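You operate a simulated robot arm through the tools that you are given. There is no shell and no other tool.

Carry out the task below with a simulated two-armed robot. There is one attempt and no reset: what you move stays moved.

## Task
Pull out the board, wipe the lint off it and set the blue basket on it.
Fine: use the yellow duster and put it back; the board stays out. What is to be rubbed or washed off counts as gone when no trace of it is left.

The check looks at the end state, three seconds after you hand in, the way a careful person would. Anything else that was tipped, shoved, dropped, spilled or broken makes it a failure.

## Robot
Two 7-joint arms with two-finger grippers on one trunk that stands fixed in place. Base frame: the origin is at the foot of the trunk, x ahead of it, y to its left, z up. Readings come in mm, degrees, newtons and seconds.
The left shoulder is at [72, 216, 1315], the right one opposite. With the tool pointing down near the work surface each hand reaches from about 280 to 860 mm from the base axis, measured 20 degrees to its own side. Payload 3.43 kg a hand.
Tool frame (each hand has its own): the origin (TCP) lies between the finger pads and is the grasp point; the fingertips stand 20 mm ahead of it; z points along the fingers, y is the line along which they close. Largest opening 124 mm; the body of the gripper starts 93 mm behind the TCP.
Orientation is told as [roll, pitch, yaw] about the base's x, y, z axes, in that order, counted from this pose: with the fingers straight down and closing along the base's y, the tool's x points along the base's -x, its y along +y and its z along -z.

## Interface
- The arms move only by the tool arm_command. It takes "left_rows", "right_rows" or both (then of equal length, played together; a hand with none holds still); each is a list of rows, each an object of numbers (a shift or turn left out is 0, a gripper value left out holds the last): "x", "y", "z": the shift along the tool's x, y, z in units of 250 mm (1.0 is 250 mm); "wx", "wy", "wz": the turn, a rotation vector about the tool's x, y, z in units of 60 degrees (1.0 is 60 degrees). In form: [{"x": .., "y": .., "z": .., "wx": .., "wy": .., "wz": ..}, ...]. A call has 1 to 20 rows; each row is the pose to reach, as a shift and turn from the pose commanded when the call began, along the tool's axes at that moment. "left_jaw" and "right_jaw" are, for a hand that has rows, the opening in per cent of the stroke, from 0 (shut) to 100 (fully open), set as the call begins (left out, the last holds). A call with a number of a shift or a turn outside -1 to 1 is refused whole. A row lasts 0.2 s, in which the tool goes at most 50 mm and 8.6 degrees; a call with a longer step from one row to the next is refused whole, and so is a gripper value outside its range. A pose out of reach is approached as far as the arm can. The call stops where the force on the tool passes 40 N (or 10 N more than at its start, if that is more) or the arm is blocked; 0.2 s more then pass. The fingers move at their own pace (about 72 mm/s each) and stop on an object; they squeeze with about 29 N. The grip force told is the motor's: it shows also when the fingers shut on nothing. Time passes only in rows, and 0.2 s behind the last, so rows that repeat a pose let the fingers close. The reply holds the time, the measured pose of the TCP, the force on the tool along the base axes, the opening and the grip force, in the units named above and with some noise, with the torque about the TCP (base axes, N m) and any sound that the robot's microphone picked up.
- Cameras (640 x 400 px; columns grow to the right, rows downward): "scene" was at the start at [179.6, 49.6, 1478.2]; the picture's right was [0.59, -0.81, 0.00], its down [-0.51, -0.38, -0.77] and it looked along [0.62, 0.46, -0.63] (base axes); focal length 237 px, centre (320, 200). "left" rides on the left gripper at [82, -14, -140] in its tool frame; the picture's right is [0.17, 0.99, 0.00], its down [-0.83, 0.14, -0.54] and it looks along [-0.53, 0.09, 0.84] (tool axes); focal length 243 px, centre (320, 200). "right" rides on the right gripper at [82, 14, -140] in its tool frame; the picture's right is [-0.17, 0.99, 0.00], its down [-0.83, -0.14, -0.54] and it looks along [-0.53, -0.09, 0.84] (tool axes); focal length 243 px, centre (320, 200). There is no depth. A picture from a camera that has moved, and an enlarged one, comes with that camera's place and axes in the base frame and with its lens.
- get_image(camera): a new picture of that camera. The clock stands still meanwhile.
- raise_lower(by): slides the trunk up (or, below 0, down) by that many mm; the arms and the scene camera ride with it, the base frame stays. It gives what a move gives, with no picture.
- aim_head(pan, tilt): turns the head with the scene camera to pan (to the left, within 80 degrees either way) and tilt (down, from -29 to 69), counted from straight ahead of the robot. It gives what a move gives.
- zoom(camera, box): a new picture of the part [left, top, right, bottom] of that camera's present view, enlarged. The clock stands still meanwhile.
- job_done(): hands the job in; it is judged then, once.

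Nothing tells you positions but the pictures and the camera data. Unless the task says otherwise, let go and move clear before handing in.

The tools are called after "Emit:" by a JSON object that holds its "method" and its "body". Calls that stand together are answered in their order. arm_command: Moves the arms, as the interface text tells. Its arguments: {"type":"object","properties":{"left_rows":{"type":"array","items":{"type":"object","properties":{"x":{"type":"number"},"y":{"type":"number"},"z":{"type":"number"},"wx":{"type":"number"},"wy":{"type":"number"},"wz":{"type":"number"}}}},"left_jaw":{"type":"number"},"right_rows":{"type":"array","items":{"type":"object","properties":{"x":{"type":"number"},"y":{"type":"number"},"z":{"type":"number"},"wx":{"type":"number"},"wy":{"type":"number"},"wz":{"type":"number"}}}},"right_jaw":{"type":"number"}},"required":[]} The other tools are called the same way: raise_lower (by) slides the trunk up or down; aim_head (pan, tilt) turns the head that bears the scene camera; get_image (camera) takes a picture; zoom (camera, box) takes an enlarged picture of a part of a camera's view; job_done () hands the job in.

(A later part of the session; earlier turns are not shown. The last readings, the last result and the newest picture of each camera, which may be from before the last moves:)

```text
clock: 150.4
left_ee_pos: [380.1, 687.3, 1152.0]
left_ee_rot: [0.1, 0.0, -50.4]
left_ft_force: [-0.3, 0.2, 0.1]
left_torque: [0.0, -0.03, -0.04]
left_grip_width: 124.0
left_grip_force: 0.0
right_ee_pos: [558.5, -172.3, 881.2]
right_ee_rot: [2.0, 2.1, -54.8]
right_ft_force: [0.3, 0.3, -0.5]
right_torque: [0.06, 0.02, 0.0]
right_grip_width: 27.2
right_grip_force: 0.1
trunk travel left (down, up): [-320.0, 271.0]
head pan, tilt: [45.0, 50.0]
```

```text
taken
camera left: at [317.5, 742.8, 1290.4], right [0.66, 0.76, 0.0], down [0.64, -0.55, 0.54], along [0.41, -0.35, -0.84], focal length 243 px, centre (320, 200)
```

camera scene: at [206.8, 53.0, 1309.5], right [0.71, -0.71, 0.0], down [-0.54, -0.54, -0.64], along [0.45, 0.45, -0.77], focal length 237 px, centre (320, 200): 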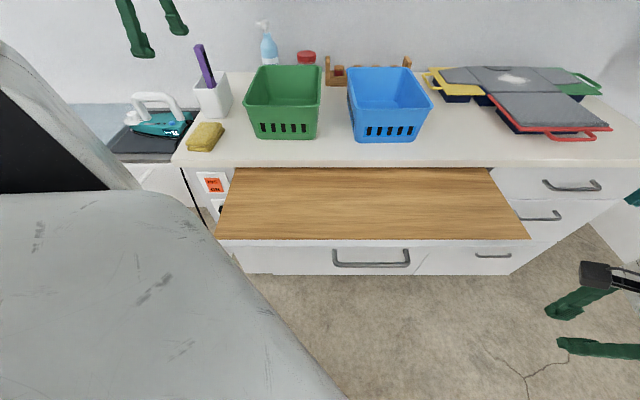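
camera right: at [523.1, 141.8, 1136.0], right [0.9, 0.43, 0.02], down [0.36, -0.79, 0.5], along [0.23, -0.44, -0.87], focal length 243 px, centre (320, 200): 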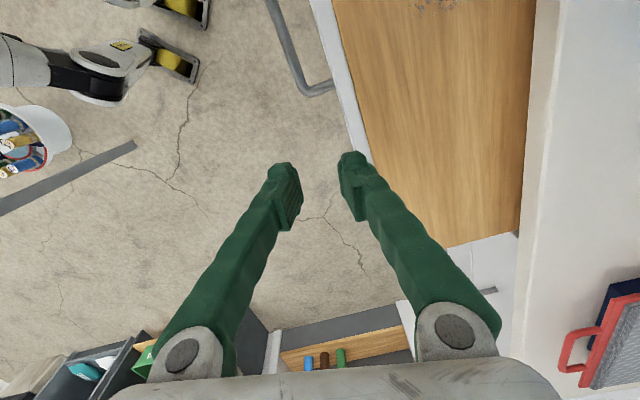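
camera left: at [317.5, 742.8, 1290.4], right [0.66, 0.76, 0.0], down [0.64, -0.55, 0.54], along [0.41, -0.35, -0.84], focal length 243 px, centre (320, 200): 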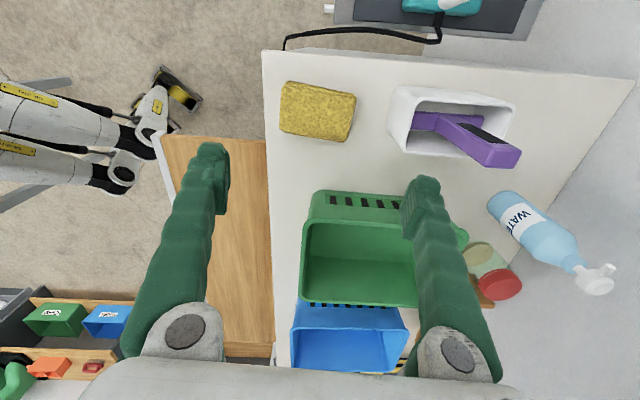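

Duster is back, board clean. Now I measure the blue basket precisely for grasping.

Emit:
{"method": "zoom", "body": {"camera": "scene", "box": [330, 50, 450, 150]}}

Emit:
{"method": "zoom", "body": {"camera": "left", "box": [270, 170, 450, 380]}}

```text
4.00 times, centred on (390, 100) of scene
camera zoom: at [206.8, 53.0, 1309.5], right [0.71, -0.71, 0.0], down [-0.54, -0.54, -0.64], along [0.45, 0.45, -0.77], focal length 950 px, centre (40, 600)
```

zoom: 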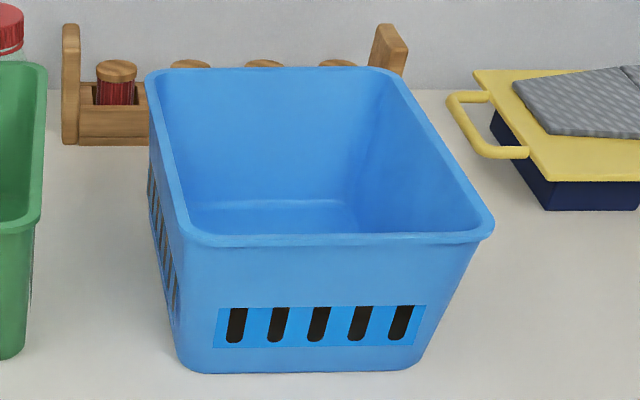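

```text
1.90 times, centred on (360, 275) of left
camera zoom: at [317.5, 742.8, 1290.4], right [0.66, 0.76, 0.0], down [0.64, -0.55, 0.54], along [0.41, -0.35, -0.84], focal length 462 px, centre (244, 57)
```

zoom: 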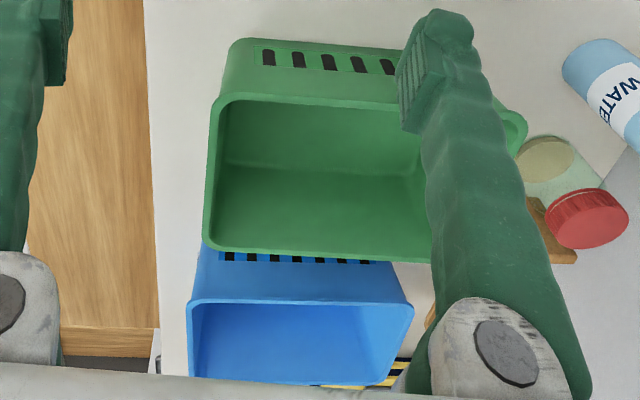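

The basket's rim spans r≈195–381, n≈722–970 at z≈1010. I'll carry it by its left side wall, so I need the gripper turned to yaw +45°. I move back toward the board while turning in two stages.

Emit:
{"method": "arm_command", "body": {"left_rows": [{"x": -0.09, "y": -0.05, "wz": -0.1}, {"x": -0.18, "y": -0.11, "wz": -0.2}, {"x": -0.28, "y": -0.17, "wz": -0.3}, {"x": -0.38, "y": -0.23, "wz": -0.4}, {"x": -0.48, "y": -0.29, "wz": -0.5}, {"x": -0.58, "y": -0.35, "wz": -0.6}, {"x": -0.668, "y": -0.399, "wz": -0.7}, {"x": -0.668, "y": -0.399, "wz": -0.8}, {"x": -0.668, "y": -0.399, "wz": -0.8}], "left_jaw": 0}}

Emit:
{"method": "arm_command", "body": {"left_rows": [{"wz": -0.1}, {"wz": -0.2}, {"wz": -0.3}, {"wz": -0.4}, {"wz": -0.5}, {"wz": -0.6}, {"wz": -0.7}, {"wz": -0.79}, {"wz": -0.79}]}}

Emit:
{"method": "get_image", "body": {"camera": "left"}}

Emit:
{"method": "get_image", "body": {"camera": "scene"}}

```text
clock: 152.4
left_ee_pos: [406.7, 494.6, 1150.6]
left_ee_rot: [0.0, -0.1, -2.3]
left_ft_force: [-0.1, -0.7, 0.3]
left_torque: [0.06, 0.01, 0.01]
left_grip_width: 0.0
left_grip_force: 28.9
right_ee_pos: [558.4, -171.1, 880.3]
right_ee_rot: [2.0, 2.2, -54.8]
right_ft_force: [-0.2, -0.2, 0.3]
right_torque: [0.04, 0.02, -0.02]
right_grip_width: 27.4
right_grip_force: 0.1
trunk travel left (down, up): [-320.0, 271.0]
head pan, tilt: [45.0, 50.0]
```

```text
clock: 154.4
left_ee_pos: [407.7, 494.5, 1151.7]
left_ee_rot: [0.1, -0.1, 45.0]
left_ft_force: [0.3, 0.1, 0.2]
left_torque: [0.01, 0.0, 0.01]
left_grip_width: 0.1
left_grip_force: 29.1
right_ee_pos: [559.2, -170.1, 880.7]
right_ee_rot: [1.9, 2.2, -54.8]
right_ft_force: [0.2, 0.5, -0.5]
right_torque: [0.01, 0.02, 0.0]
right_grip_width: 27.2
right_grip_force: 0.1
trunk travel left (down, up): [-320.0, 271.0]
head pan, tilt: [45.0, 50.0]
```

```text
taken
camera left: at [360.4, 427.4, 1289.5], right [-0.81, 0.58, 0.0], down [0.49, 0.69, 0.54], along [0.31, 0.44, -0.84], focal length 243 px, centre (320, 200)
```

left: 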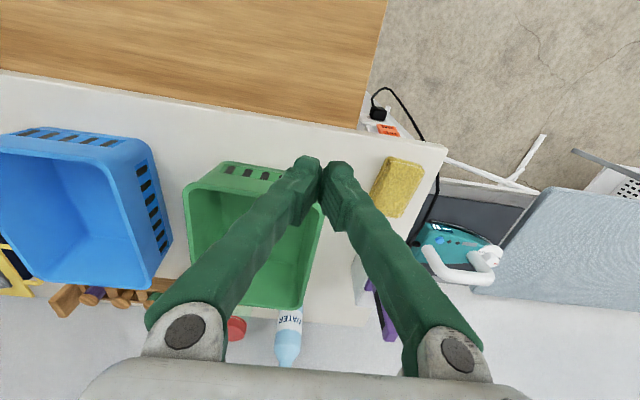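

```text
taken
camera scene: at [206.9, 53.4, 1309.5], right [0.71, -0.71, 0.0], down [-0.54, -0.54, -0.64], along [0.45, 0.45, -0.77], focal length 237 px, centre (320, 200)
```

scene: 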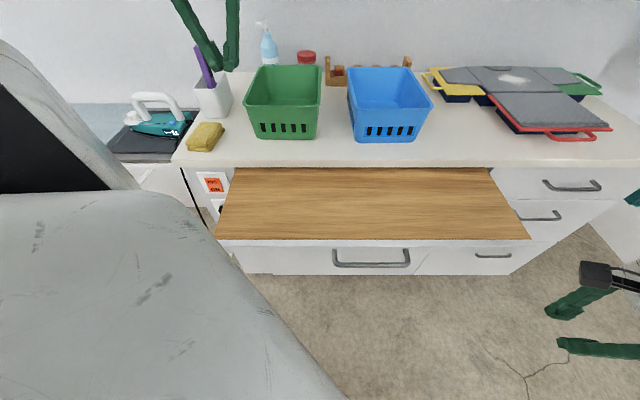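

Yaw +45° is fine. I move over the board's clean left part, lower the trunk, and press down to drag the board further out again.

Emit:
{"method": "arm_command", "body": {"left_rows": [{"y": -0.12}, {"y": -0.24}, {"y": -0.36}, {"y": -0.48}, {"y": -0.585}, {"y": -0.585}]}}

Emit:
{"method": "raise_lower", "body": {"by": -130}}

Emit:
{"method": "arm_command", "body": {"left_rows": [{"z": 0.12}, {"z": 0.26}, {"z": 0.4}, {"z": 0.52}, {"z": 0.59}, {"z": 0.612}, {"z": 0.612}]}}

```text
clock: 155.8
left_ee_pos: [493.0, 427.5, 1175.8]
left_ee_rot: [0.0, 0.0, 44.9]
left_ft_force: [0.2, 0.1, -0.4]
left_torque: [-0.02, -0.01, 0.0]
left_grip_width: 0.0
left_grip_force: 28.8
left hand out of reach, approached as far as the arm can: row 2, 3, 4, 5, 6
right_ee_pos: [558.5, -171.6, 880.4]
right_ee_rot: [1.8, 2.3, -54.8]
right_ft_force: [0.4, -0.2, 0.1]
right_torque: [-0.02, -0.04, -0.01]
right_grip_width: 27.3
right_grip_force: 0.1
trunk travel left (down, up): [-320.0, 271.0]
head pan, tilt: [45.0, 50.0]
```

```text
clock: 157.4
left_ee_pos: [516.7, 429.0, 1013.8]
left_ee_rot: [3.0, 2.9, 45.0]
left_ft_force: [0.3, -0.4, -0.9]
left_torque: [0.0, -0.04, -0.03]
left_grip_width: 0.0
left_grip_force: 29.3
right_ee_pos: [558.5, -171.9, 751.0]
right_ee_rot: [2.0, 2.2, -54.9]
right_ft_force: [-0.5, -0.5, -0.2]
right_torque: [0.02, 0.01, 0.0]
right_grip_width: 27.4
right_grip_force: 0.1
trunk travel left (down, up): [-190.0, 401.0]
head pan, tilt: [45.0, 50.0]
```

```text
clock: 158.8
left_ee_pos: [526.9, 473.9, 918.0]
left_ee_rot: [3.1, 3.5, 45.0]
left_ft_force: [0.2, 0.0, 0.6]
left_torque: [0.01, 0.03, -0.01]
left_grip_width: 0.1
left_grip_force: 34.5
left hand out of reach, approached as far as the arm can: row 1, 2, 3, 4, 5, 6, 7
right_ee_pos: [557.4, -171.4, 751.0]
right_ee_rot: [1.9, 2.2, -54.8]
right_ft_force: [0.6, 0.1, -0.7]
right_torque: [0.03, 0.0, 0.01]
right_grip_width: 27.5
right_grip_force: 0.0
trunk travel left (down, up): [-190.0, 401.0]
head pan, tilt: [45.0, 50.0]
stopped in row 7 (left hand): the force on the tool passed its limit at 242 N (the readings are from after the stop); the commanded pose is now the measured one
```

That went wrong: the arm drifted over the counter and hit something hard. I look at once before moving.

Emit:
{"method": "get_image", "body": {"camera": "scene"}}

Emit:
{"method": "get_image", "body": {"camera": "left"}}

Emit:
{"method": "zoom", "body": {"camera": "scene", "box": [190, 0, 390, 125]}}

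```text
taken
camera scene: at [247.0, 51.8, 1170.8], right [0.71, -0.71, 0.0], down [-0.54, -0.54, -0.64], along [0.46, 0.46, -0.76], focal length 237 px, centre (320, 200)
```

scene: 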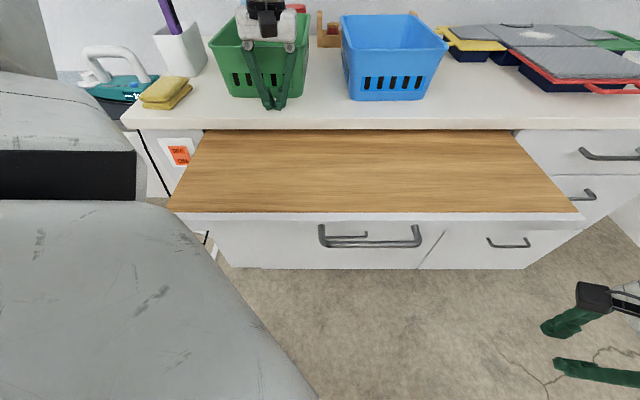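

```text
taken
camera left: at [492.1, 407.7, 1059.2], right [-0.81, 0.58, 0.06], down [0.53, 0.69, 0.49], along [0.24, 0.43, -0.87], focal length 243 px, centre (320, 200)
```

left: 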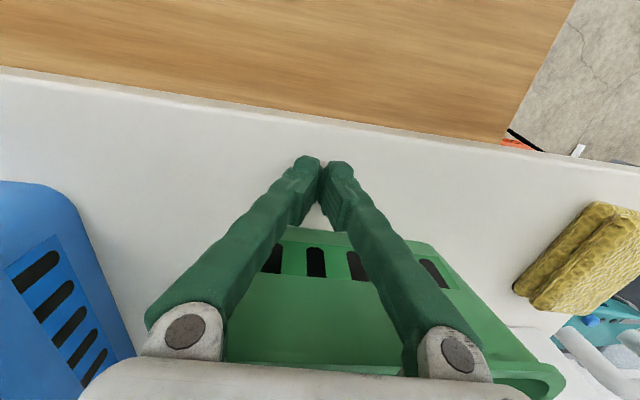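

```text
3.20 times, centred on (290, 62) of scene
camera zoom: at [247.0, 51.8, 1170.8], right [0.71, -0.71, 0.0], down [-0.54, -0.54, -0.64], along [0.46, 0.46, -0.76], focal length 760 px, centre (416, 640)
```

zoom: 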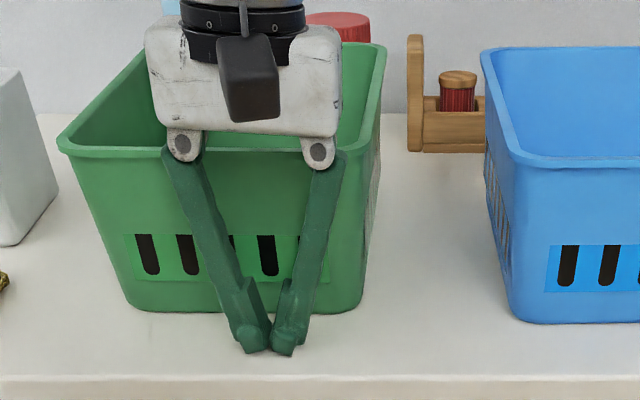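

The fingertips hit the counter top (fixed); the baskets appear undisturbed. I raise the hand straight up first, then check that nothing moved.

Emit:
{"method": "arm_command", "body": {"left_rows": [{"z": -0.06}, {"z": -0.2}, {"z": -0.36}, {"z": -0.52}, {"z": -0.68}, {"z": -0.8}, {"z": -0.8}]}}

Emit:
{"method": "get_image", "body": {"camera": "scene"}}

Emit:
{"method": "zoom", "body": {"camera": "scene", "box": [190, 0, 390, 125]}}

```text
clock: 160.4
left_ee_pos: [518.5, 474.3, 1039.6]
left_ee_rot: [2.8, 3.7, 45.2]
left_ft_force: [0.1, 0.8, 0.6]
left_torque: [0.02, 0.0, 0.04]
left_grip_width: 0.0
left_grip_force: 35.0
left hand out of reach, approached as far as the arm can: row 4, 5, 6, 7
right_ee_pos: [558.3, -170.4, 749.2]
right_ee_rot: [1.8, 2.2, -54.8]
right_ft_force: [0.0, 0.5, 0.7]
right_torque: [0.03, -0.01, 0.01]
right_grip_width: 27.4
right_grip_force: 0.1
trunk travel left (down, up): [-190.0, 401.0]
head pan, tilt: [45.0, 50.0]
```

```text
taken
camera scene: at [248.3, 53.6, 1170.5], right [0.71, -0.71, 0.0], down [-0.54, -0.54, -0.64], along [0.45, 0.45, -0.77], focal length 237 px, centre (320, 200)
```

scene: 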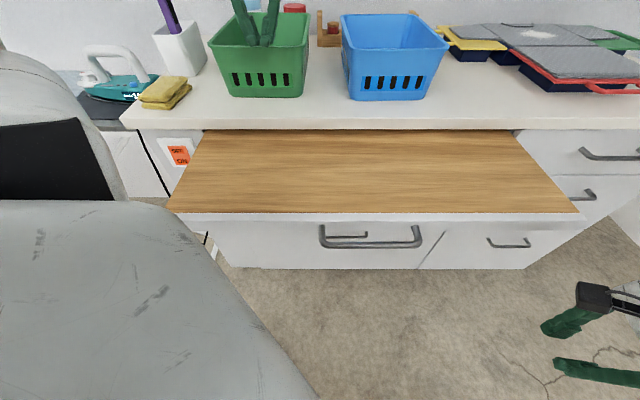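

```text
3.20 times, centred on (290, 62) of scene
camera zoom: at [248.3, 53.6, 1170.5], right [0.71, -0.71, 0.0], down [-0.54, -0.54, -0.64], along [0.45, 0.45, -0.77], focal length 760 px, centre (416, 640)
```

zoom: 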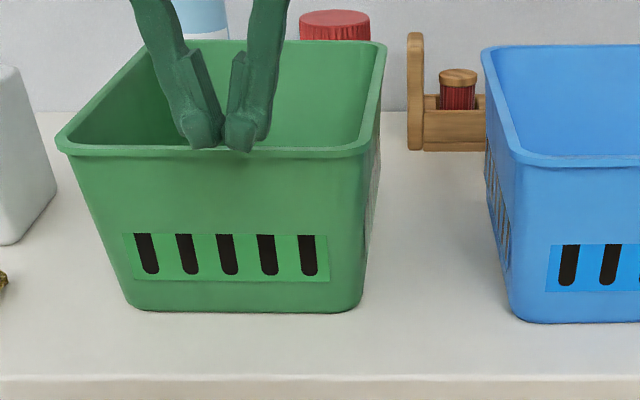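

Nothing has moved; the green basket is where it was. The yaw +45° made the wrist hit its limit, so I rotate back toward yaw −45° while rising.

Emit:
{"method": "arm_command", "body": {"left_rows": [{"z": -0.03, "wz": 0.1}, {"z": -0.08, "wz": 0.2}, {"z": -0.14, "wz": 0.3}, {"z": -0.2, "wz": 0.4}, {"z": -0.26, "wz": 0.5}, {"z": -0.32, "wz": 0.6}, {"z": -0.38, "wz": 0.7}, {"z": -0.44, "wz": 0.8}, {"z": -0.44, "wz": 0.8}]}}

```text
clock: 162.4
left_ee_pos: [498.5, 466.5, 1048.2]
left_ee_rot: [-0.7, 4.4, -3.1]
left_ft_force: [0.5, 0.1, 0.6]
left_torque: [0.0, 0.02, -0.02]
left_grip_width: 0.0
left_grip_force: 35.0
left hand out of reach, approached as far as the arm can: row 1, 2, 3, 4, 5, 6, 7, 8, 9
right_ee_pos: [558.4, -169.9, 749.6]
right_ee_rot: [1.8, 2.2, -54.9]
right_ft_force: [0.4, 1.1, 1.3]
right_torque: [-0.03, -0.05, 0.01]
right_grip_width: 27.3
right_grip_force: 0.0
trunk travel left (down, up): [-190.0, 401.0]
head pan, tilt: [45.0, 50.0]
```

Emit:
{"method": "raise_lower", "body": {"by": 130}}

Emit:
{"method": "arm_command", "body": {"left_rows": [{"wz": 0.1, "wy": -0.01}, {"wz": 0.2, "wy": -0.02}, {"wz": 0.3, "wy": -0.03, "z": 0.05}, {"wz": 0.4, "wy": -0.04, "z": 0.1}, {"wz": 0.5, "wy": -0.05, "z": 0.15}, {"wz": 0.6, "wy": -0.06, "z": 0.2}, {"wz": 0.7, "wy": -0.065, "z": 0.24}, {"wz": 0.7, "wy": -0.065, "z": 0.24}]}}

```text
clock: 163.9
left_ee_pos: [476.3, 468.8, 1202.4]
left_ee_rot: [-0.5, 0.6, -3.0]
left_ft_force: [-0.4, 0.1, 0.9]
left_torque: [0.0, 0.05, -0.01]
left_grip_width: 0.1
left_grip_force: 34.6
right_ee_pos: [559.3, -169.9, 877.8]
right_ee_rot: [1.8, 2.1, -54.8]
right_ft_force: [0.3, 0.0, -0.4]
right_torque: [-0.02, -0.03, -0.05]
right_grip_width: 27.3
right_grip_force: 0.0
trunk travel left (down, up): [-320.0, 271.0]
head pan, tilt: [45.0, 50.0]
```

```text
clock: 165.8
left_ee_pos: [476.6, 468.8, 1143.5]
left_ee_rot: [0.7, -3.6, -45.2]
left_ft_force: [-0.7, -0.6, -0.2]
left_torque: [-0.03, -0.01, 0.01]
left_grip_width: 0.0
left_grip_force: 34.0
right_ee_pos: [557.7, -170.2, 879.9]
right_ee_rot: [1.9, 2.2, -54.8]
right_ft_force: [0.1, -0.2, 0.5]
right_torque: [-0.01, 0.01, 0.0]
right_grip_width: 27.3
right_grip_force: 0.1
trunk travel left (down, up): [-320.0, 271.0]
head pan, tilt: [45.0, 50.0]
```

Now vertical-ish at yaw −45°. I level the hand and test how far it can turn the other way (toward −135°), which would let me carry the basket from its end with the hand staying on the comfortable left side.

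Emit:
{"method": "arm_command", "body": {"left_rows": [{"wx": 0.012, "wy": 0.06}, {"wx": 0.012, "wy": 0.06}]}}

Emit:
{"method": "arm_command", "body": {"left_rows": [{"wz": 0.1}, {"wz": 0.2}, {"wz": 0.3}, {"wz": 0.4}, {"wz": 0.5}, {"wz": 0.6}, {"wz": 0.7}, {"wz": 0.75}, {"wz": 0.75}]}}

Emit:
{"method": "arm_command", "body": {"left_rows": [{"wz": 0.1}, {"wz": 0.2}, {"wz": 0.3}, {"wz": 0.4}, {"wz": 0.5}, {"wz": 0.6}, {"wz": 0.7}, {"wz": 0.75}, {"wz": 0.75}]}}

```text
clock: 166.3
left_ee_pos: [475.0, 470.0, 1144.0]
left_ee_rot: [-0.1, 0.1, -45.0]
left_ft_force: [-0.2, -0.7, 0.1]
left_torque: [-0.02, 0.01, -0.01]
left_grip_width: 0.0
left_grip_force: 34.2
right_ee_pos: [558.3, -169.3, 880.5]
right_ee_rot: [1.8, 2.2, -54.8]
right_ft_force: [-0.2, 0.0, 0.9]
right_torque: [0.0, -0.03, -0.02]
right_grip_width: 27.0
right_grip_force: 0.1
trunk travel left (down, up): [-320.0, 271.0]
head pan, tilt: [45.0, 50.0]
```

```text
clock: 168.3
left_ee_pos: [474.8, 469.1, 1142.7]
left_ee_rot: [0.0, 0.0, -90.0]
left_ft_force: [-0.2, -0.3, 0.5]
left_torque: [-0.04, -0.02, -0.03]
left_grip_width: 0.1
left_grip_force: 34.3
right_ee_pos: [559.0, -170.3, 878.9]
right_ee_rot: [1.7, 2.2, -54.9]
right_ft_force: [-0.4, -0.9, -0.1]
right_torque: [0.01, -0.01, -0.02]
right_grip_width: 27.2
right_grip_force: 0.1
trunk travel left (down, up): [-320.0, 271.0]
head pan, tilt: [45.0, 50.0]
```

```text
clock: 170.3
left_ee_pos: [476.2, 468.6, 1144.2]
left_ee_rot: [-0.1, 0.0, -135.2]
left_ft_force: [-0.6, -0.5, -0.1]
left_torque: [0.0, 0.02, 0.0]
left_grip_width: 0.0
left_grip_force: 34.6
right_ee_pos: [558.4, -170.2, 878.7]
right_ee_rot: [1.9, 2.2, -54.8]
right_ft_force: [0.1, -0.4, 0.4]
right_torque: [-0.03, -0.01, 0.0]
right_grip_width: 27.3
right_grip_force: 0.1
trunk travel left (down, up): [-320.0, 271.0]
head pan, tilt: [45.0, 50.0]
```

The wrist turns freely to −135°. That lets me grip the basket's left side wall (closing along r) and still place it in the comfortable zone. I need to know where the wall shelf is, because the wrist rides 320 mm above the fingertips.

Emit:
{"method": "aim_head", "body": {"pan": 45, "tilt": 15}}

Emit:
{"method": "get_image", "body": {"camera": "scene"}}

Emit:
{"method": "raise_lower", "body": {"by": 150}}

Emit:
{"method": "get_image", "body": {"camera": "scene"}}

```text
clock: 171.4
left_ee_pos: [476.5, 468.9, 1144.1]
left_ee_rot: [0.0, 0.0, -134.9]
left_ft_force: [0.6, 0.1, -0.1]
left_torque: [0.0, 0.01, 0.01]
left_grip_width: 0.0
left_grip_force: 34.0
right_ee_pos: [559.0, -170.0, 880.3]
right_ee_rot: [1.7, 2.2, -54.8]
right_ft_force: [-0.5, 0.3, 0.0]
right_torque: [-0.02, 0.0, -0.03]
right_grip_width: 27.4
right_grip_force: 0.1
trunk travel left (down, up): [-320.0, 271.0]
head pan, tilt: [45.0, 15.0]
```

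```text
taken
camera scene: at [218.5, 65.0, 1363.1], right [0.71, -0.71, 0.0], down [-0.18, -0.18, -0.97], along [0.68, 0.68, -0.26], focal length 237 px, centre (320, 200)
```

scene: 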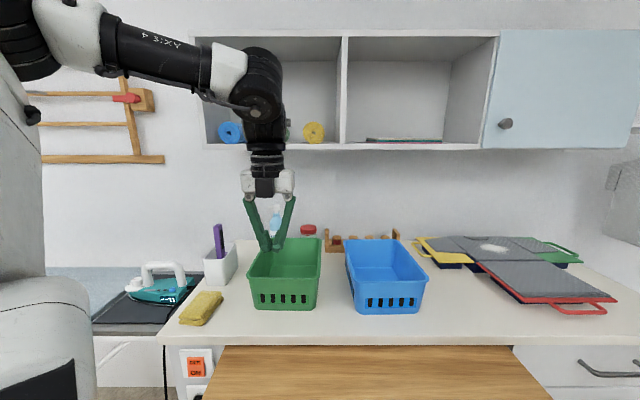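

```text
clock: 173.1
left_ee_pos: [476.3, 467.5, 1293.7]
left_ee_rot: [0.0, 0.0, -134.9]
left_ft_force: [0.0, -0.1, -1.1]
left_torque: [0.0, 0.02, -0.02]
left_grip_width: 0.1
left_grip_force: 34.4
right_ee_pos: [558.6, -170.5, 1029.7]
right_ee_rot: [1.8, 2.2, -54.8]
right_ft_force: [-0.4, 0.1, -0.9]
right_torque: [0.0, -0.01, -0.01]
right_grip_width: 26.9
right_grip_force: 0.0
trunk travel left (down, up): [-470.0, 121.0]
head pan, tilt: [45.0, 15.0]
```

```text
taken
camera scene: at [177.2, 65.0, 1516.6], right [0.71, -0.71, 0.0], down [-0.18, -0.18, -0.97], along [0.68, 0.68, -0.26], focal length 237 px, centre (320, 200)
```

scene: 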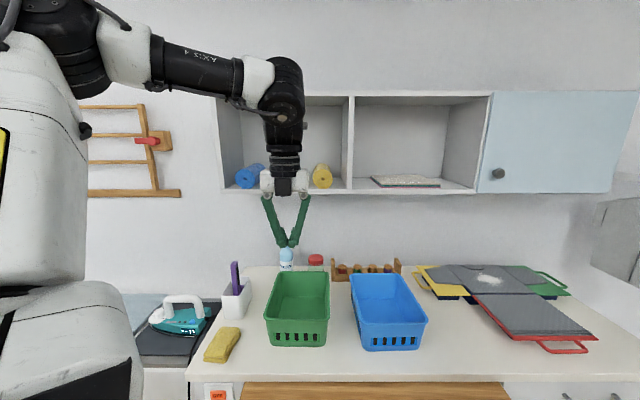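

The shelf's front edge is at n≈1003, z≈1320, so there is enough room. I zoom on the blue basket from this angle to refine its rim.

Emit:
{"method": "zoom", "body": {"camera": "scene", "box": [330, 255, 450, 360]}}

Emit:
{"method": "raise_lower", "body": {"by": -100}}

Emit:
{"method": "zoom", "body": {"camera": "scene", "box": [330, 230, 450, 335]}}

```text
3.81 times, centred on (390, 308) of scene
camera zoom: at [177.2, 65.0, 1516.6], right [0.71, -0.71, 0.0], down [-0.18, -0.18, -0.97], along [0.68, 0.68, -0.26], focal length 904 px, centre (53, -210)
```

zoom: 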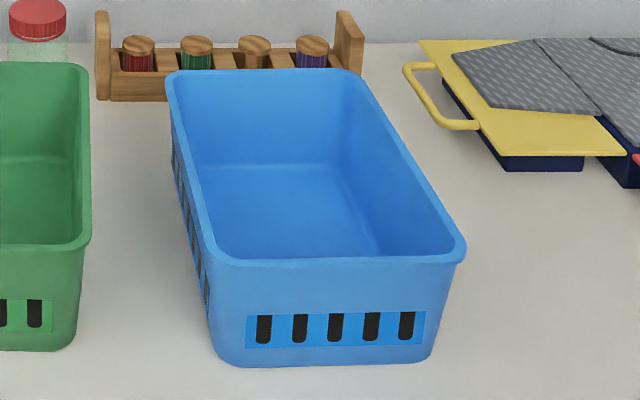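

```text
clock: 174.4
left_ee_pos: [473.7, 467.1, 1192.8]
left_ee_rot: [0.0, 0.1, -135.0]
left_ft_force: [0.6, 0.1, 0.0]
left_torque: [0.03, 0.0, 0.01]
left_grip_width: 0.1
left_grip_force: 34.5
right_ee_pos: [558.1, -169.1, 930.7]
right_ee_rot: [1.9, 2.3, -54.8]
right_ft_force: [0.2, -0.2, 0.1]
right_torque: [-0.02, 0.01, 0.01]
right_grip_width: 27.1
right_grip_force: 0.0
trunk travel left (down, up): [-370.0, 221.0]
head pan, tilt: [45.0, 15.0]
```

```text
3.81 times, centred on (390, 282) of scene
camera zoom: at [206.2, 64.9, 1412.2], right [0.71, -0.71, 0.0], down [-0.18, -0.18, -0.97], along [0.68, 0.68, -0.26], focal length 904 px, centre (53, -114)
```

zoom: 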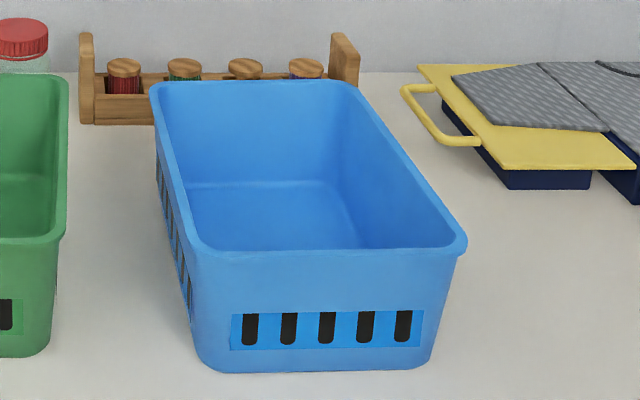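

Refined: rim at z≈1013, n 719–966, r 194–385; basket centre r≈290, n≈842. I raise the trunk and bring the left hand over the left rim's middle with jaws part open.

Emit:
{"method": "raise_lower", "body": {"by": 100}}

Emit:
{"method": "arm_command", "body": {"left_rows": [{"x": 0.07, "y": 0.08, "z": 0.05}, {"x": 0.14, "y": 0.17, "z": 0.13}, {"x": 0.22, "y": 0.26, "z": 0.22}, {"x": 0.3, "y": 0.35, "z": 0.31}, {"x": 0.38, "y": 0.44, "z": 0.4}, {"x": 0.46, "y": 0.53, "z": 0.49}, {"x": 0.54, "y": 0.62, "z": 0.58}, {"x": 0.62, "y": 0.71, "z": 0.67}, {"x": 0.66, "y": 0.777, "z": 0.75}, {"x": 0.66, "y": 0.777, "z": 0.75}], "left_jaw": 36}}

Emit:
{"method": "aim_head", "body": {"pan": 45, "tilt": 40}}

Emit:
{"method": "get_image", "body": {"camera": "scene"}}

Emit:
{"method": "get_image", "body": {"camera": "left"}}

```text
clock: 175.8
left_ee_pos: [476.7, 469.0, 1293.2]
left_ee_rot: [0.0, -0.2, -135.0]
left_ft_force: [-0.2, 1.1, 0.1]
left_torque: [-0.01, -0.01, 0.03]
left_grip_width: 0.0
left_grip_force: 34.2
right_ee_pos: [559.3, -169.7, 1028.7]
right_ee_rot: [1.8, 2.2, -54.8]
right_ft_force: [0.8, 0.5, 0.6]
right_torque: [-0.03, 0.03, 0.02]
right_grip_width: 27.3
right_grip_force: 0.1
trunk travel left (down, up): [-470.0, 121.0]
head pan, tilt: [45.0, 15.0]
```

```text
clock: 178.0
left_ee_pos: [672.8, 454.3, 1100.6]
left_ee_rot: [0.3, 0.1, -135.0]
left_ft_force: [-0.1, 0.6, 0.3]
left_torque: [0.02, 0.01, -0.03]
left_grip_width: 44.7
left_grip_force: 0.1
left hand out of reach, approached as far as the arm can: row 7, 8, 9, 10
right_ee_pos: [557.9, -169.6, 1029.7]
right_ee_rot: [1.8, 2.3, -54.8]
right_ft_force: [0.4, -0.4, -0.1]
right_torque: [-0.03, -0.02, 0.0]
right_grip_width: 27.3
right_grip_force: 0.1
trunk travel left (down, up): [-470.0, 121.0]
head pan, tilt: [45.0, 15.0]
```

```text
clock: 178.9
left_ee_pos: [673.7, 453.0, 1100.0]
left_ee_rot: [0.3, 0.1, -135.0]
left_ft_force: [0.2, 0.1, 0.4]
left_torque: [0.02, 0.02, -0.02]
left_grip_width: 44.5
left_grip_force: 0.1
right_ee_pos: [559.3, -170.0, 1029.9]
right_ee_rot: [1.8, 2.2, -54.9]
right_ft_force: [-0.7, -0.3, -0.9]
right_torque: [0.0, -0.06, 0.0]
right_grip_width: 27.3
right_grip_force: 0.1
trunk travel left (down, up): [-470.0, 121.0]
head pan, tilt: [45.0, 40.0]
```

```text
taken
camera scene: at [170.9, 59.1, 1477.3], right [0.71, -0.71, 0.0], down [-0.45, -0.45, -0.77], along [0.54, 0.54, -0.64], focal length 237 px, centre (320, 200)
```

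scene: 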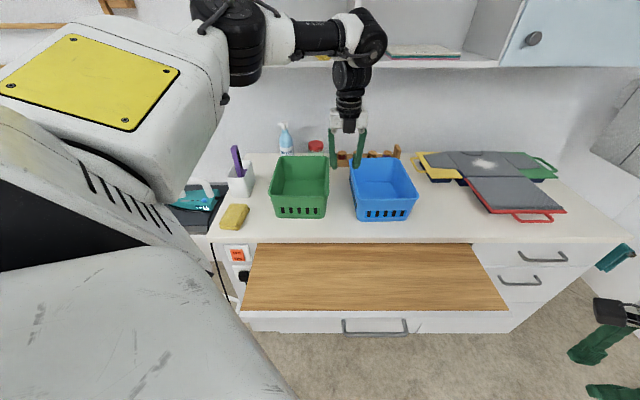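

```text
taken
camera left: at [722.0, 522.5, 1239.4], right [0.81, -0.58, 0.0], down [-0.49, -0.68, 0.54], along [-0.31, -0.44, -0.84], focal length 243 px, centre (320, 200)
```

left: 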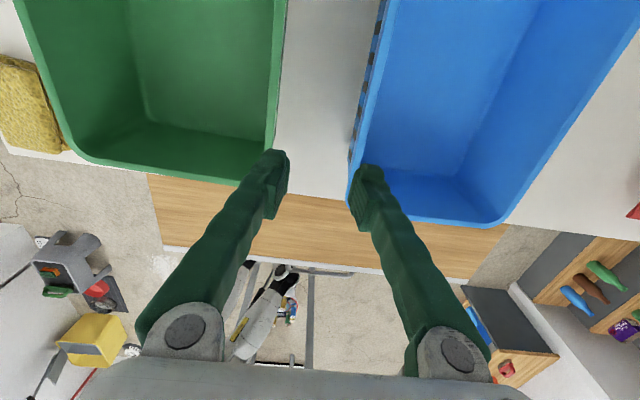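

At this reach the hand stops at r≈155, n≈797. The basket's middle is slightly too far, so I'll first grip the left wall nearer its front (n≈768), slide the basket ~60 mm toward me on the counter, then regrip at its middle.

Emit:
{"method": "arm_command", "body": {"left_rows": [{"x": -0.06, "y": 0.05, "z": 0.03}, {"x": -0.1, "y": 0.11, "z": 0.08}, {"x": -0.124, "y": 0.176, "z": 0.14}, {"x": -0.124, "y": 0.176, "z": 0.16}, {"x": -0.124, "y": 0.176, "z": 0.16}]}}

Emit:
{"method": "get_image", "body": {"camera": "left"}}

Emit:
{"method": "zoom", "body": {"camera": "scene", "box": [300, 100, 440, 230]}}

```text
clock: 180.1
left_ee_pos: [672.7, 412.7, 1062.9]
left_ee_rot: [0.0, 0.0, -135.0]
left_ft_force: [0.4, 0.2, 0.5]
left_torque: [0.01, 0.0, 0.02]
left_grip_width: 44.5
left_grip_force: 0.2
left hand out of reach, approached as far as the arm can: row 2, 3, 4, 5
right_ee_pos: [558.6, -169.3, 1030.4]
right_ee_rot: [1.8, 2.2, -54.8]
right_ft_force: [0.4, 0.1, -0.7]
right_torque: [-0.04, 0.0, -0.02]
right_grip_width: 27.3
right_grip_force: 0.1
trunk travel left (down, up): [-470.0, 121.0]
head pan, tilt: [45.0, 40.0]
```

```text
taken
camera left: at [721.4, 480.8, 1200.8], right [0.81, -0.58, 0.0], down [-0.49, -0.69, 0.54], along [-0.31, -0.44, -0.84], focal length 243 px, centre (320, 200)
```

left: 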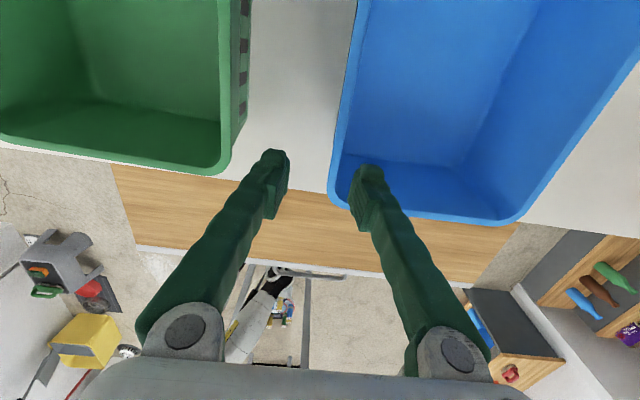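

```text
3.08 times, centred on (370, 165) of scene
camera zoom: at [170.9, 59.3, 1477.2], right [0.71, -0.71, 0.0], down [-0.45, -0.45, -0.77], along [0.54, 0.54, -0.64], focal length 730 px, centre (166, 308)
```

zoom: 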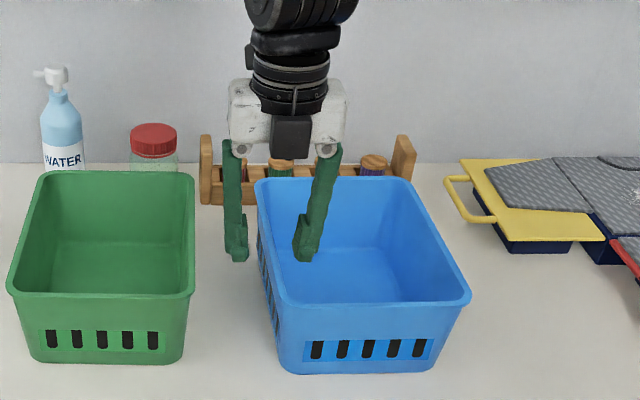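

Fingers straddle the left rim, but I need ~17 mm more to the right; moving slightly nearer makes that reachable.

Emit:
{"method": "arm_command", "body": {"left_rows": [{"x": -0.05, "y": 0.03}, {"x": -0.06, "y": 0.068}, {"x": -0.06, "y": 0.068, "z": 0.05}, {"x": -0.06, "y": 0.068, "z": 0.08}, {"x": -0.06, "y": 0.068, "z": 0.08}]}}

Emit:
{"method": "get_image", "body": {"camera": "left"}}

```text
clock: 181.3
left_ee_pos: [671.5, 390.9, 1043.8]
left_ee_rot: [0.3, 0.0, -135.0]
left_ft_force: [-0.1, 0.2, 0.2]
left_torque: [-0.05, 0.02, 0.02]
left_grip_width: 44.8
left_grip_force: 0.0
left hand out of reach, approached as far as the arm can: row 2, 3
right_ee_pos: [558.0, -169.7, 1030.7]
right_ee_rot: [1.8, 2.2, -54.8]
right_ft_force: [0.1, 0.3, -0.5]
right_torque: [0.03, 0.02, 0.01]
right_grip_width: 27.5
right_grip_force: 0.1
trunk travel left (down, up): [-470.0, 121.0]
head pan, tilt: [45.0, 40.0]
```

```text
taken
camera left: at [719.6, 459.1, 1181.0], right [0.81, -0.58, 0.0], down [-0.49, -0.68, 0.54], along [-0.31, -0.44, -0.84], focal length 243 px, centre (320, 200)
```

left: 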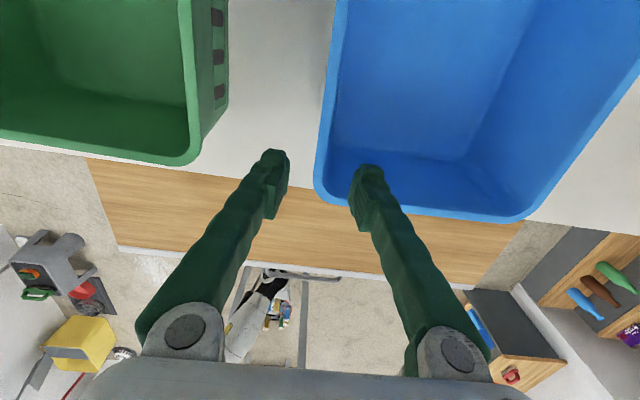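

Good alignment now (rim lip from −2 to +10 mm around the tool axis). I lower so the pads take the rim and upper wall.

Emit:
{"method": "arm_command", "body": {"left_rows": [{"y": 0.016, "z": 0.04}, {"y": 0.02, "z": 0.09}, {"y": 0.02, "z": 0.14}, {"y": 0.02, "z": 0.18}, {"y": 0.02, "z": 0.19}]}}

Emit:
{"method": "get_image", "body": {"camera": "left"}}

Emit:
{"method": "zoom", "body": {"camera": "scene", "box": [300, 100, 440, 230]}}

```text
clock: 182.5
left_ee_pos: [671.6, 391.2, 997.4]
left_ee_rot: [0.1, 0.1, -135.0]
left_ft_force: [0.5, -0.4, 0.0]
left_torque: [-0.03, 0.02, -0.02]
left_grip_width: 44.6
left_grip_force: 0.0
left hand out of reach, approached as far as the arm can: row 1, 2, 3, 4, 5
right_ee_pos: [558.3, -169.8, 1028.7]
right_ee_rot: [1.8, 2.2, -54.7]
right_ft_force: [0.4, 0.5, -0.1]
right_torque: [-0.01, -0.01, 0.0]
right_grip_width: 27.0
right_grip_force: 0.0
trunk travel left (down, up): [-470.0, 121.0]
head pan, tilt: [45.0, 40.0]
```

```text
taken
camera left: at [721.7, 459.2, 1136.0], right [0.81, -0.58, 0.0], down [-0.49, -0.69, 0.54], along [-0.31, -0.44, -0.84], focal length 243 px, centre (320, 200)
```

left: 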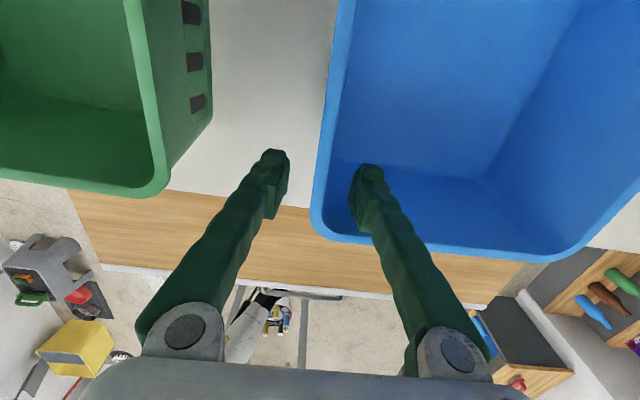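

```text
3.08 times, centred on (370, 165) of scene
camera zoom: at [170.7, 59.0, 1477.3], right [0.71, -0.71, 0.0], down [-0.45, -0.45, -0.77], along [0.54, 0.54, -0.64], focal length 730 px, centre (166, 308)
```

zoom: 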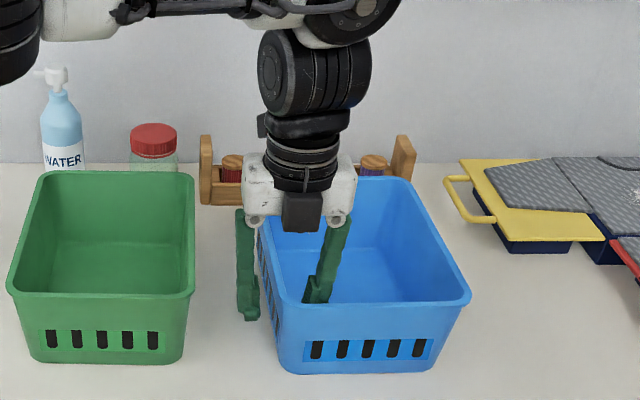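

The left wall is between the fingers. Closing on it.

Emit:
{"method": "arm_command", "body": {"left_rows": [{"z": 0}, {"z": 0}, {"z": 0}, {"z": 0}], "left_jaw": 0}}

Emit:
{"method": "get_image", "body": {"camera": "left"}}

```text
clock: 183.5
left_ee_pos: [671.7, 391.2, 996.7]
left_ee_rot: [0.1, -0.1, -135.0]
left_ft_force: [0.3, -0.7, 0.1]
left_torque: [-0.14, 0.07, 0.07]
left_grip_width: 5.9
left_grip_force: 29.2
right_ee_pos: [558.6, -169.6, 1029.7]
right_ee_rot: [1.8, 2.2, -54.8]
right_ft_force: [0.3, 0.4, -0.9]
right_torque: [0.0, 0.04, 0.01]
right_grip_width: 27.0
right_grip_force: 0.1
trunk travel left (down, up): [-470.0, 121.0]
head pan, tilt: [45.0, 40.0]
```

```text
taken
camera left: at [721.8, 459.5, 1135.8], right [0.81, -0.58, 0.0], down [-0.49, -0.69, 0.54], along [-0.31, -0.44, -0.84], focal length 243 px, centre (320, 200)
```

left: 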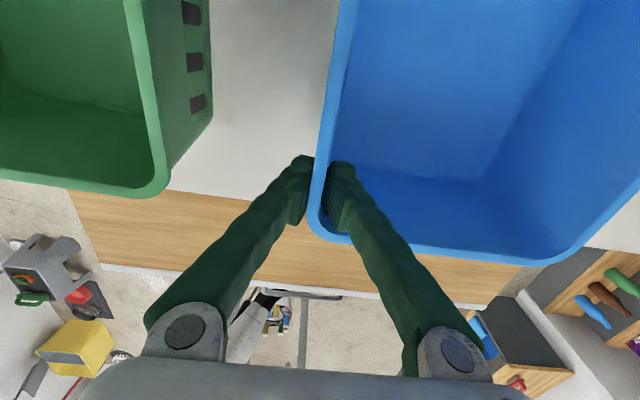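

Gripped (6 mm wall). Now I slide the basket 55 mm toward the front edge, staying on the counter.

Emit:
{"method": "arm_command", "body": {"left_rows": [{"x": -0.03}, {"x": -0.07}, {"x": -0.11}, {"x": -0.15}, {"x": -0.19}, {"x": -0.22}, {"x": -0.22}]}}

Emit:
{"method": "get_image", "body": {"camera": "scene"}}

Emit:
{"method": "get_image", "body": {"camera": "left"}}

```text
clock: 185.1
left_ee_pos: [635.0, 351.6, 999.0]
left_ee_rot: [0.0, -0.1, -134.9]
left_ft_force: [0.0, 0.3, 0.1]
left_torque: [0.0, -0.07, 0.06]
left_grip_width: 6.1
left_grip_force: 29.4
right_ee_pos: [558.0, -169.7, 1030.6]
right_ee_rot: [1.9, 2.2, -54.8]
right_ft_force: [0.6, -0.8, -0.7]
right_torque: [-0.03, 0.02, -0.03]
right_grip_width: 27.3
right_grip_force: 0.1
trunk travel left (down, up): [-470.0, 121.0]
head pan, tilt: [45.0, 40.0]
```

```text
taken
camera scene: at [170.9, 59.2, 1477.2], right [0.71, -0.71, 0.0], down [-0.45, -0.45, -0.77], along [0.54, 0.54, -0.64], focal length 237 px, centre (320, 200)
```

scene: 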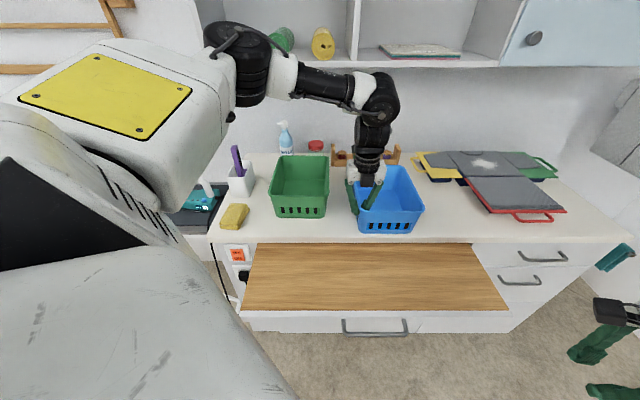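

```text
taken
camera left: at [683.8, 420.6, 1136.2], right [0.81, -0.58, 0.0], down [-0.49, -0.69, 0.54], along [-0.31, -0.44, -0.84], focal length 243 px, centre (320, 200)
```

left: 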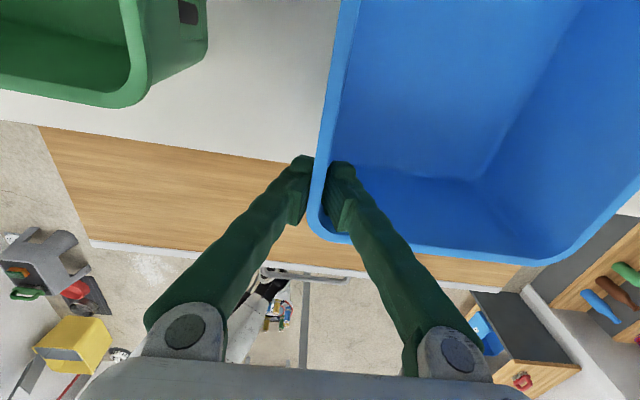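

The basket slid square and upright. Now I open, shift the hand back along the wall to near the basket's middle, and regrip.

Emit:
{"method": "arm_command", "body": {"left_rows": [{"z": 0}, {"z": 0}, {"x": 0.06}, {"x": 0.12}, {"x": 0.18}, {"x": 0.24}, {"x": 0.27}, {"x": 0.27}], "left_jaw": 36}}

Emit:
{"method": "get_image", "body": {"camera": "left"}}

Emit:
{"method": "zoom", "body": {"camera": "scene", "box": [300, 110, 440, 240]}}

```text
clock: 186.9
left_ee_pos: [676.0, 394.7, 998.7]
left_ee_rot: [0.2, 0.0, -134.9]
left_ft_force: [-0.9, -0.5, 0.1]
left_torque: [0.0, 0.01, 0.0]
left_grip_width: 44.4
left_grip_force: 0.1
left hand out of reach, approached as far as the arm can: row 7, 8
right_ee_pos: [557.8, -170.0, 1030.5]
right_ee_rot: [1.8, 2.2, -54.8]
right_ft_force: [-0.1, -0.9, 0.1]
right_torque: [0.02, 0.01, -0.01]
right_grip_width: 27.4
right_grip_force: 0.0
trunk travel left (down, up): [-470.0, 121.0]
head pan, tilt: [45.0, 40.0]
```

```text
taken
camera left: at [725.1, 463.3, 1136.3], right [0.81, -0.58, 0.0], down [-0.49, -0.68, 0.54], along [-0.31, -0.44, -0.84], focal length 243 px, centre (320, 200)
```

left: 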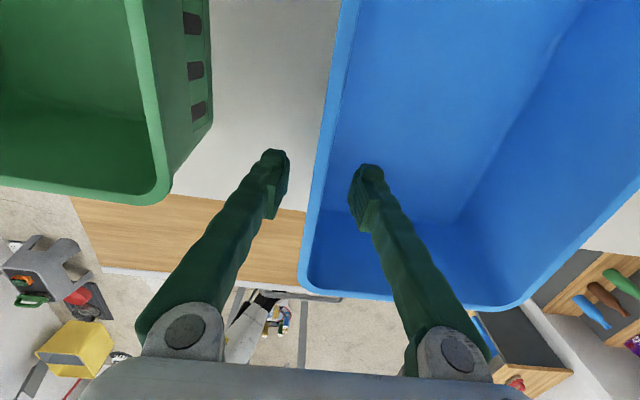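

```text
3.08 times, centred on (370, 175) of scene
camera zoom: at [170.9, 59.0, 1477.2], right [0.71, -0.71, 0.0], down [-0.45, -0.45, -0.77], along [0.54, 0.54, -0.64], focal length 730 px, centre (166, 277)
```

zoom: 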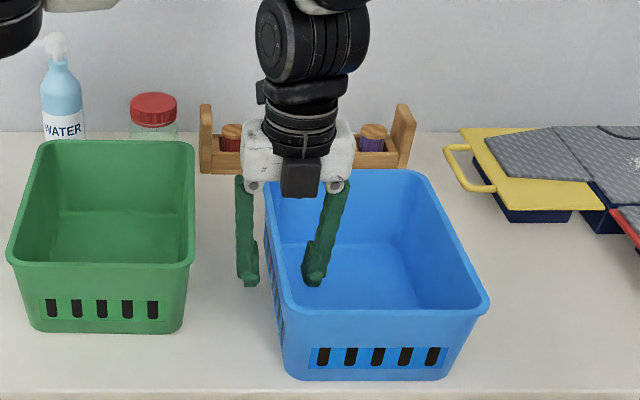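

The hand is 31 mm off the basket's middle. Tilting the hand ~10° to match the wall's slope both keeps the basket level and brings the wrist closer, so I try that and shift to the middle.

Emit:
{"method": "arm_command", "body": {"left_rows": [{"wx": -0.06, "x": 0.0}, {"wx": -0.12, "x": 0.03}, {"wx": -0.167, "x": 0.07}, {"wx": -0.167, "x": 0.11}, {"wx": -0.167, "x": 0.125}, {"wx": -0.167, "x": 0.125}]}}

Emit:
{"method": "get_image", "body": {"camera": "left"}}

Emit:
{"method": "zoom", "body": {"camera": "scene", "box": [300, 110, 440, 240]}}

```text
clock: 188.3
left_ee_pos: [697.6, 416.8, 997.5]
left_ee_rot: [10.0, 0.0, -135.0]
left_ft_force: [0.2, -1.1, -0.3]
left_torque: [0.0, -0.01, -0.03]
left_grip_width: 44.6
left_grip_force: 0.2
right_ee_pos: [558.2, -169.4, 1029.4]
right_ee_rot: [1.8, 2.2, -54.8]
right_ft_force: [-0.4, 0.3, -0.3]
right_torque: [0.0, -0.01, 0.0]
right_grip_width: 27.3
right_grip_force: 0.0
trunk travel left (down, up): [-470.0, 121.0]
head pan, tilt: [45.0, 40.0]
```

```text
taken
camera left: at [730.1, 502.2, 1131.8], right [0.8, -0.57, 0.17], down [-0.56, -0.62, 0.56], along [-0.21, -0.54, -0.81], focal length 243 px, centre (320, 200)
```

left: 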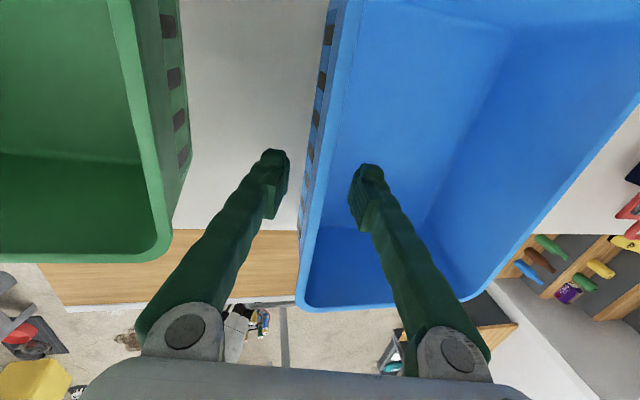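

```text
3.08 times, centred on (370, 175) of scene
camera zoom: at [170.7, 59.3, 1477.2], right [0.71, -0.71, 0.0], down [-0.45, -0.45, -0.77], along [0.54, 0.54, -0.64], focal length 730 px, centre (166, 277)
```

zoom: 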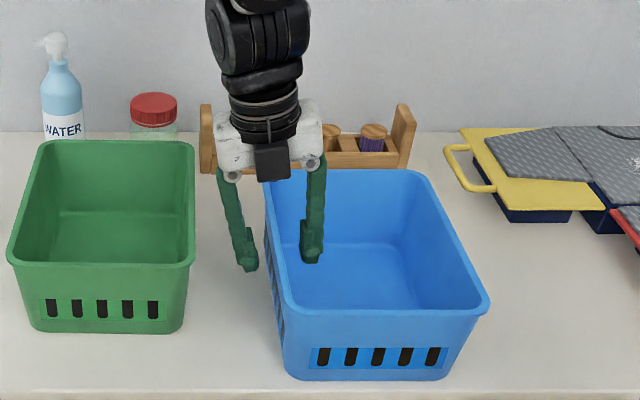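

Now exactly at the middle with matching slope. Closing.

Emit:
{"method": "arm_command", "body": {"left_rows": [{"z": 0}, {"z": 0}, {"z": 0}, {"z": 0}], "left_jaw": 0}}

Emit:
{"method": "arm_command", "body": {"left_rows": [{"z": -0.02, "y": 0.0035}, {"z": -0.05, "y": 0.009}, {"z": -0.08, "y": 0.014}, {"z": -0.1, "y": 0.0176}, {"z": -0.1, "y": 0.0176}]}}

Emit:
{"method": "get_image", "body": {"camera": "scene"}}

Emit:
{"method": "zoom", "body": {"camera": "scene", "box": [300, 110, 440, 240]}}

```text
clock: 189.3
left_ee_pos: [696.9, 415.9, 997.8]
left_ee_rot: [9.9, -0.1, -134.9]
left_ft_force: [-0.1, -0.3, 0.1]
left_torque: [0.02, 0.04, 0.02]
left_grip_width: 6.0
left_grip_force: 29.4
right_ee_pos: [559.9, -169.6, 1030.3]
right_ee_rot: [1.7, 2.1, -54.7]
right_ft_force: [-0.8, -0.3, -0.8]
right_torque: [0.01, 0.0, -0.01]
right_grip_width: 27.2
right_grip_force: 0.0
trunk travel left (down, up): [-470.0, 121.0]
head pan, tilt: [45.0, 40.0]
```

```text
clock: 190.5
left_ee_pos: [697.2, 416.8, 1023.6]
left_ee_rot: [10.0, 0.0, -135.1]
left_ft_force: [0.2, 0.1, -1.1]
left_torque: [0.05, 0.12, 0.02]
left_grip_width: 6.1
left_grip_force: 29.0
right_ee_pos: [558.6, -169.3, 1028.9]
right_ee_rot: [1.8, 2.2, -54.9]
right_ft_force: [-0.4, -0.5, -0.6]
right_torque: [-0.01, 0.01, 0.0]
right_grip_width: 27.2
right_grip_force: 0.1
trunk travel left (down, up): [-470.0, 121.0]
head pan, tilt: [45.0, 40.0]
```

```text
taken
camera scene: at [171.1, 59.3, 1477.2], right [0.71, -0.71, 0.0], down [-0.45, -0.45, -0.77], along [0.54, 0.54, -0.64], focal length 237 px, centre (320, 200)
```

scene: 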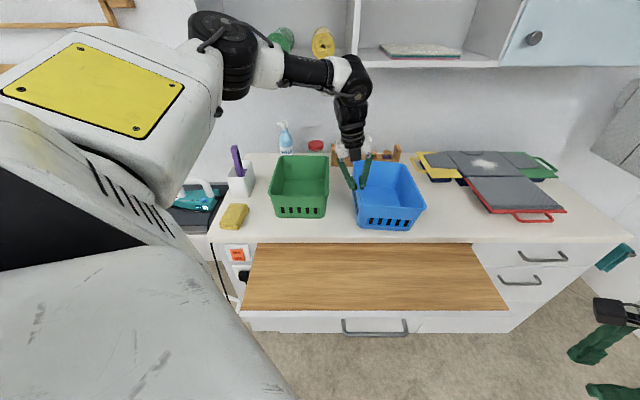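

```text
3.08 times, centred on (370, 175) of scene
camera zoom: at [171.1, 59.3, 1477.2], right [0.71, -0.71, 0.0], down [-0.45, -0.45, -0.77], along [0.54, 0.54, -0.64], focal length 730 px, centre (166, 277)
```

zoom: 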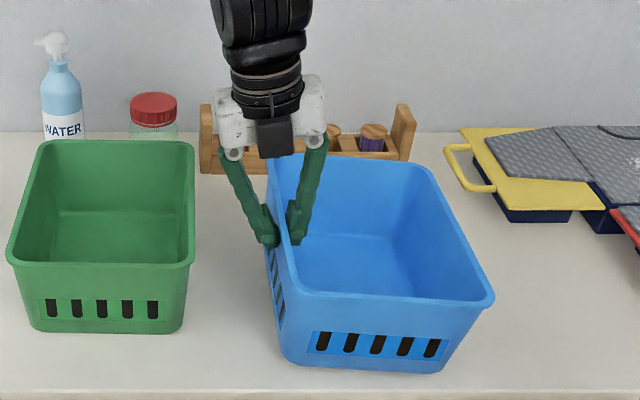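

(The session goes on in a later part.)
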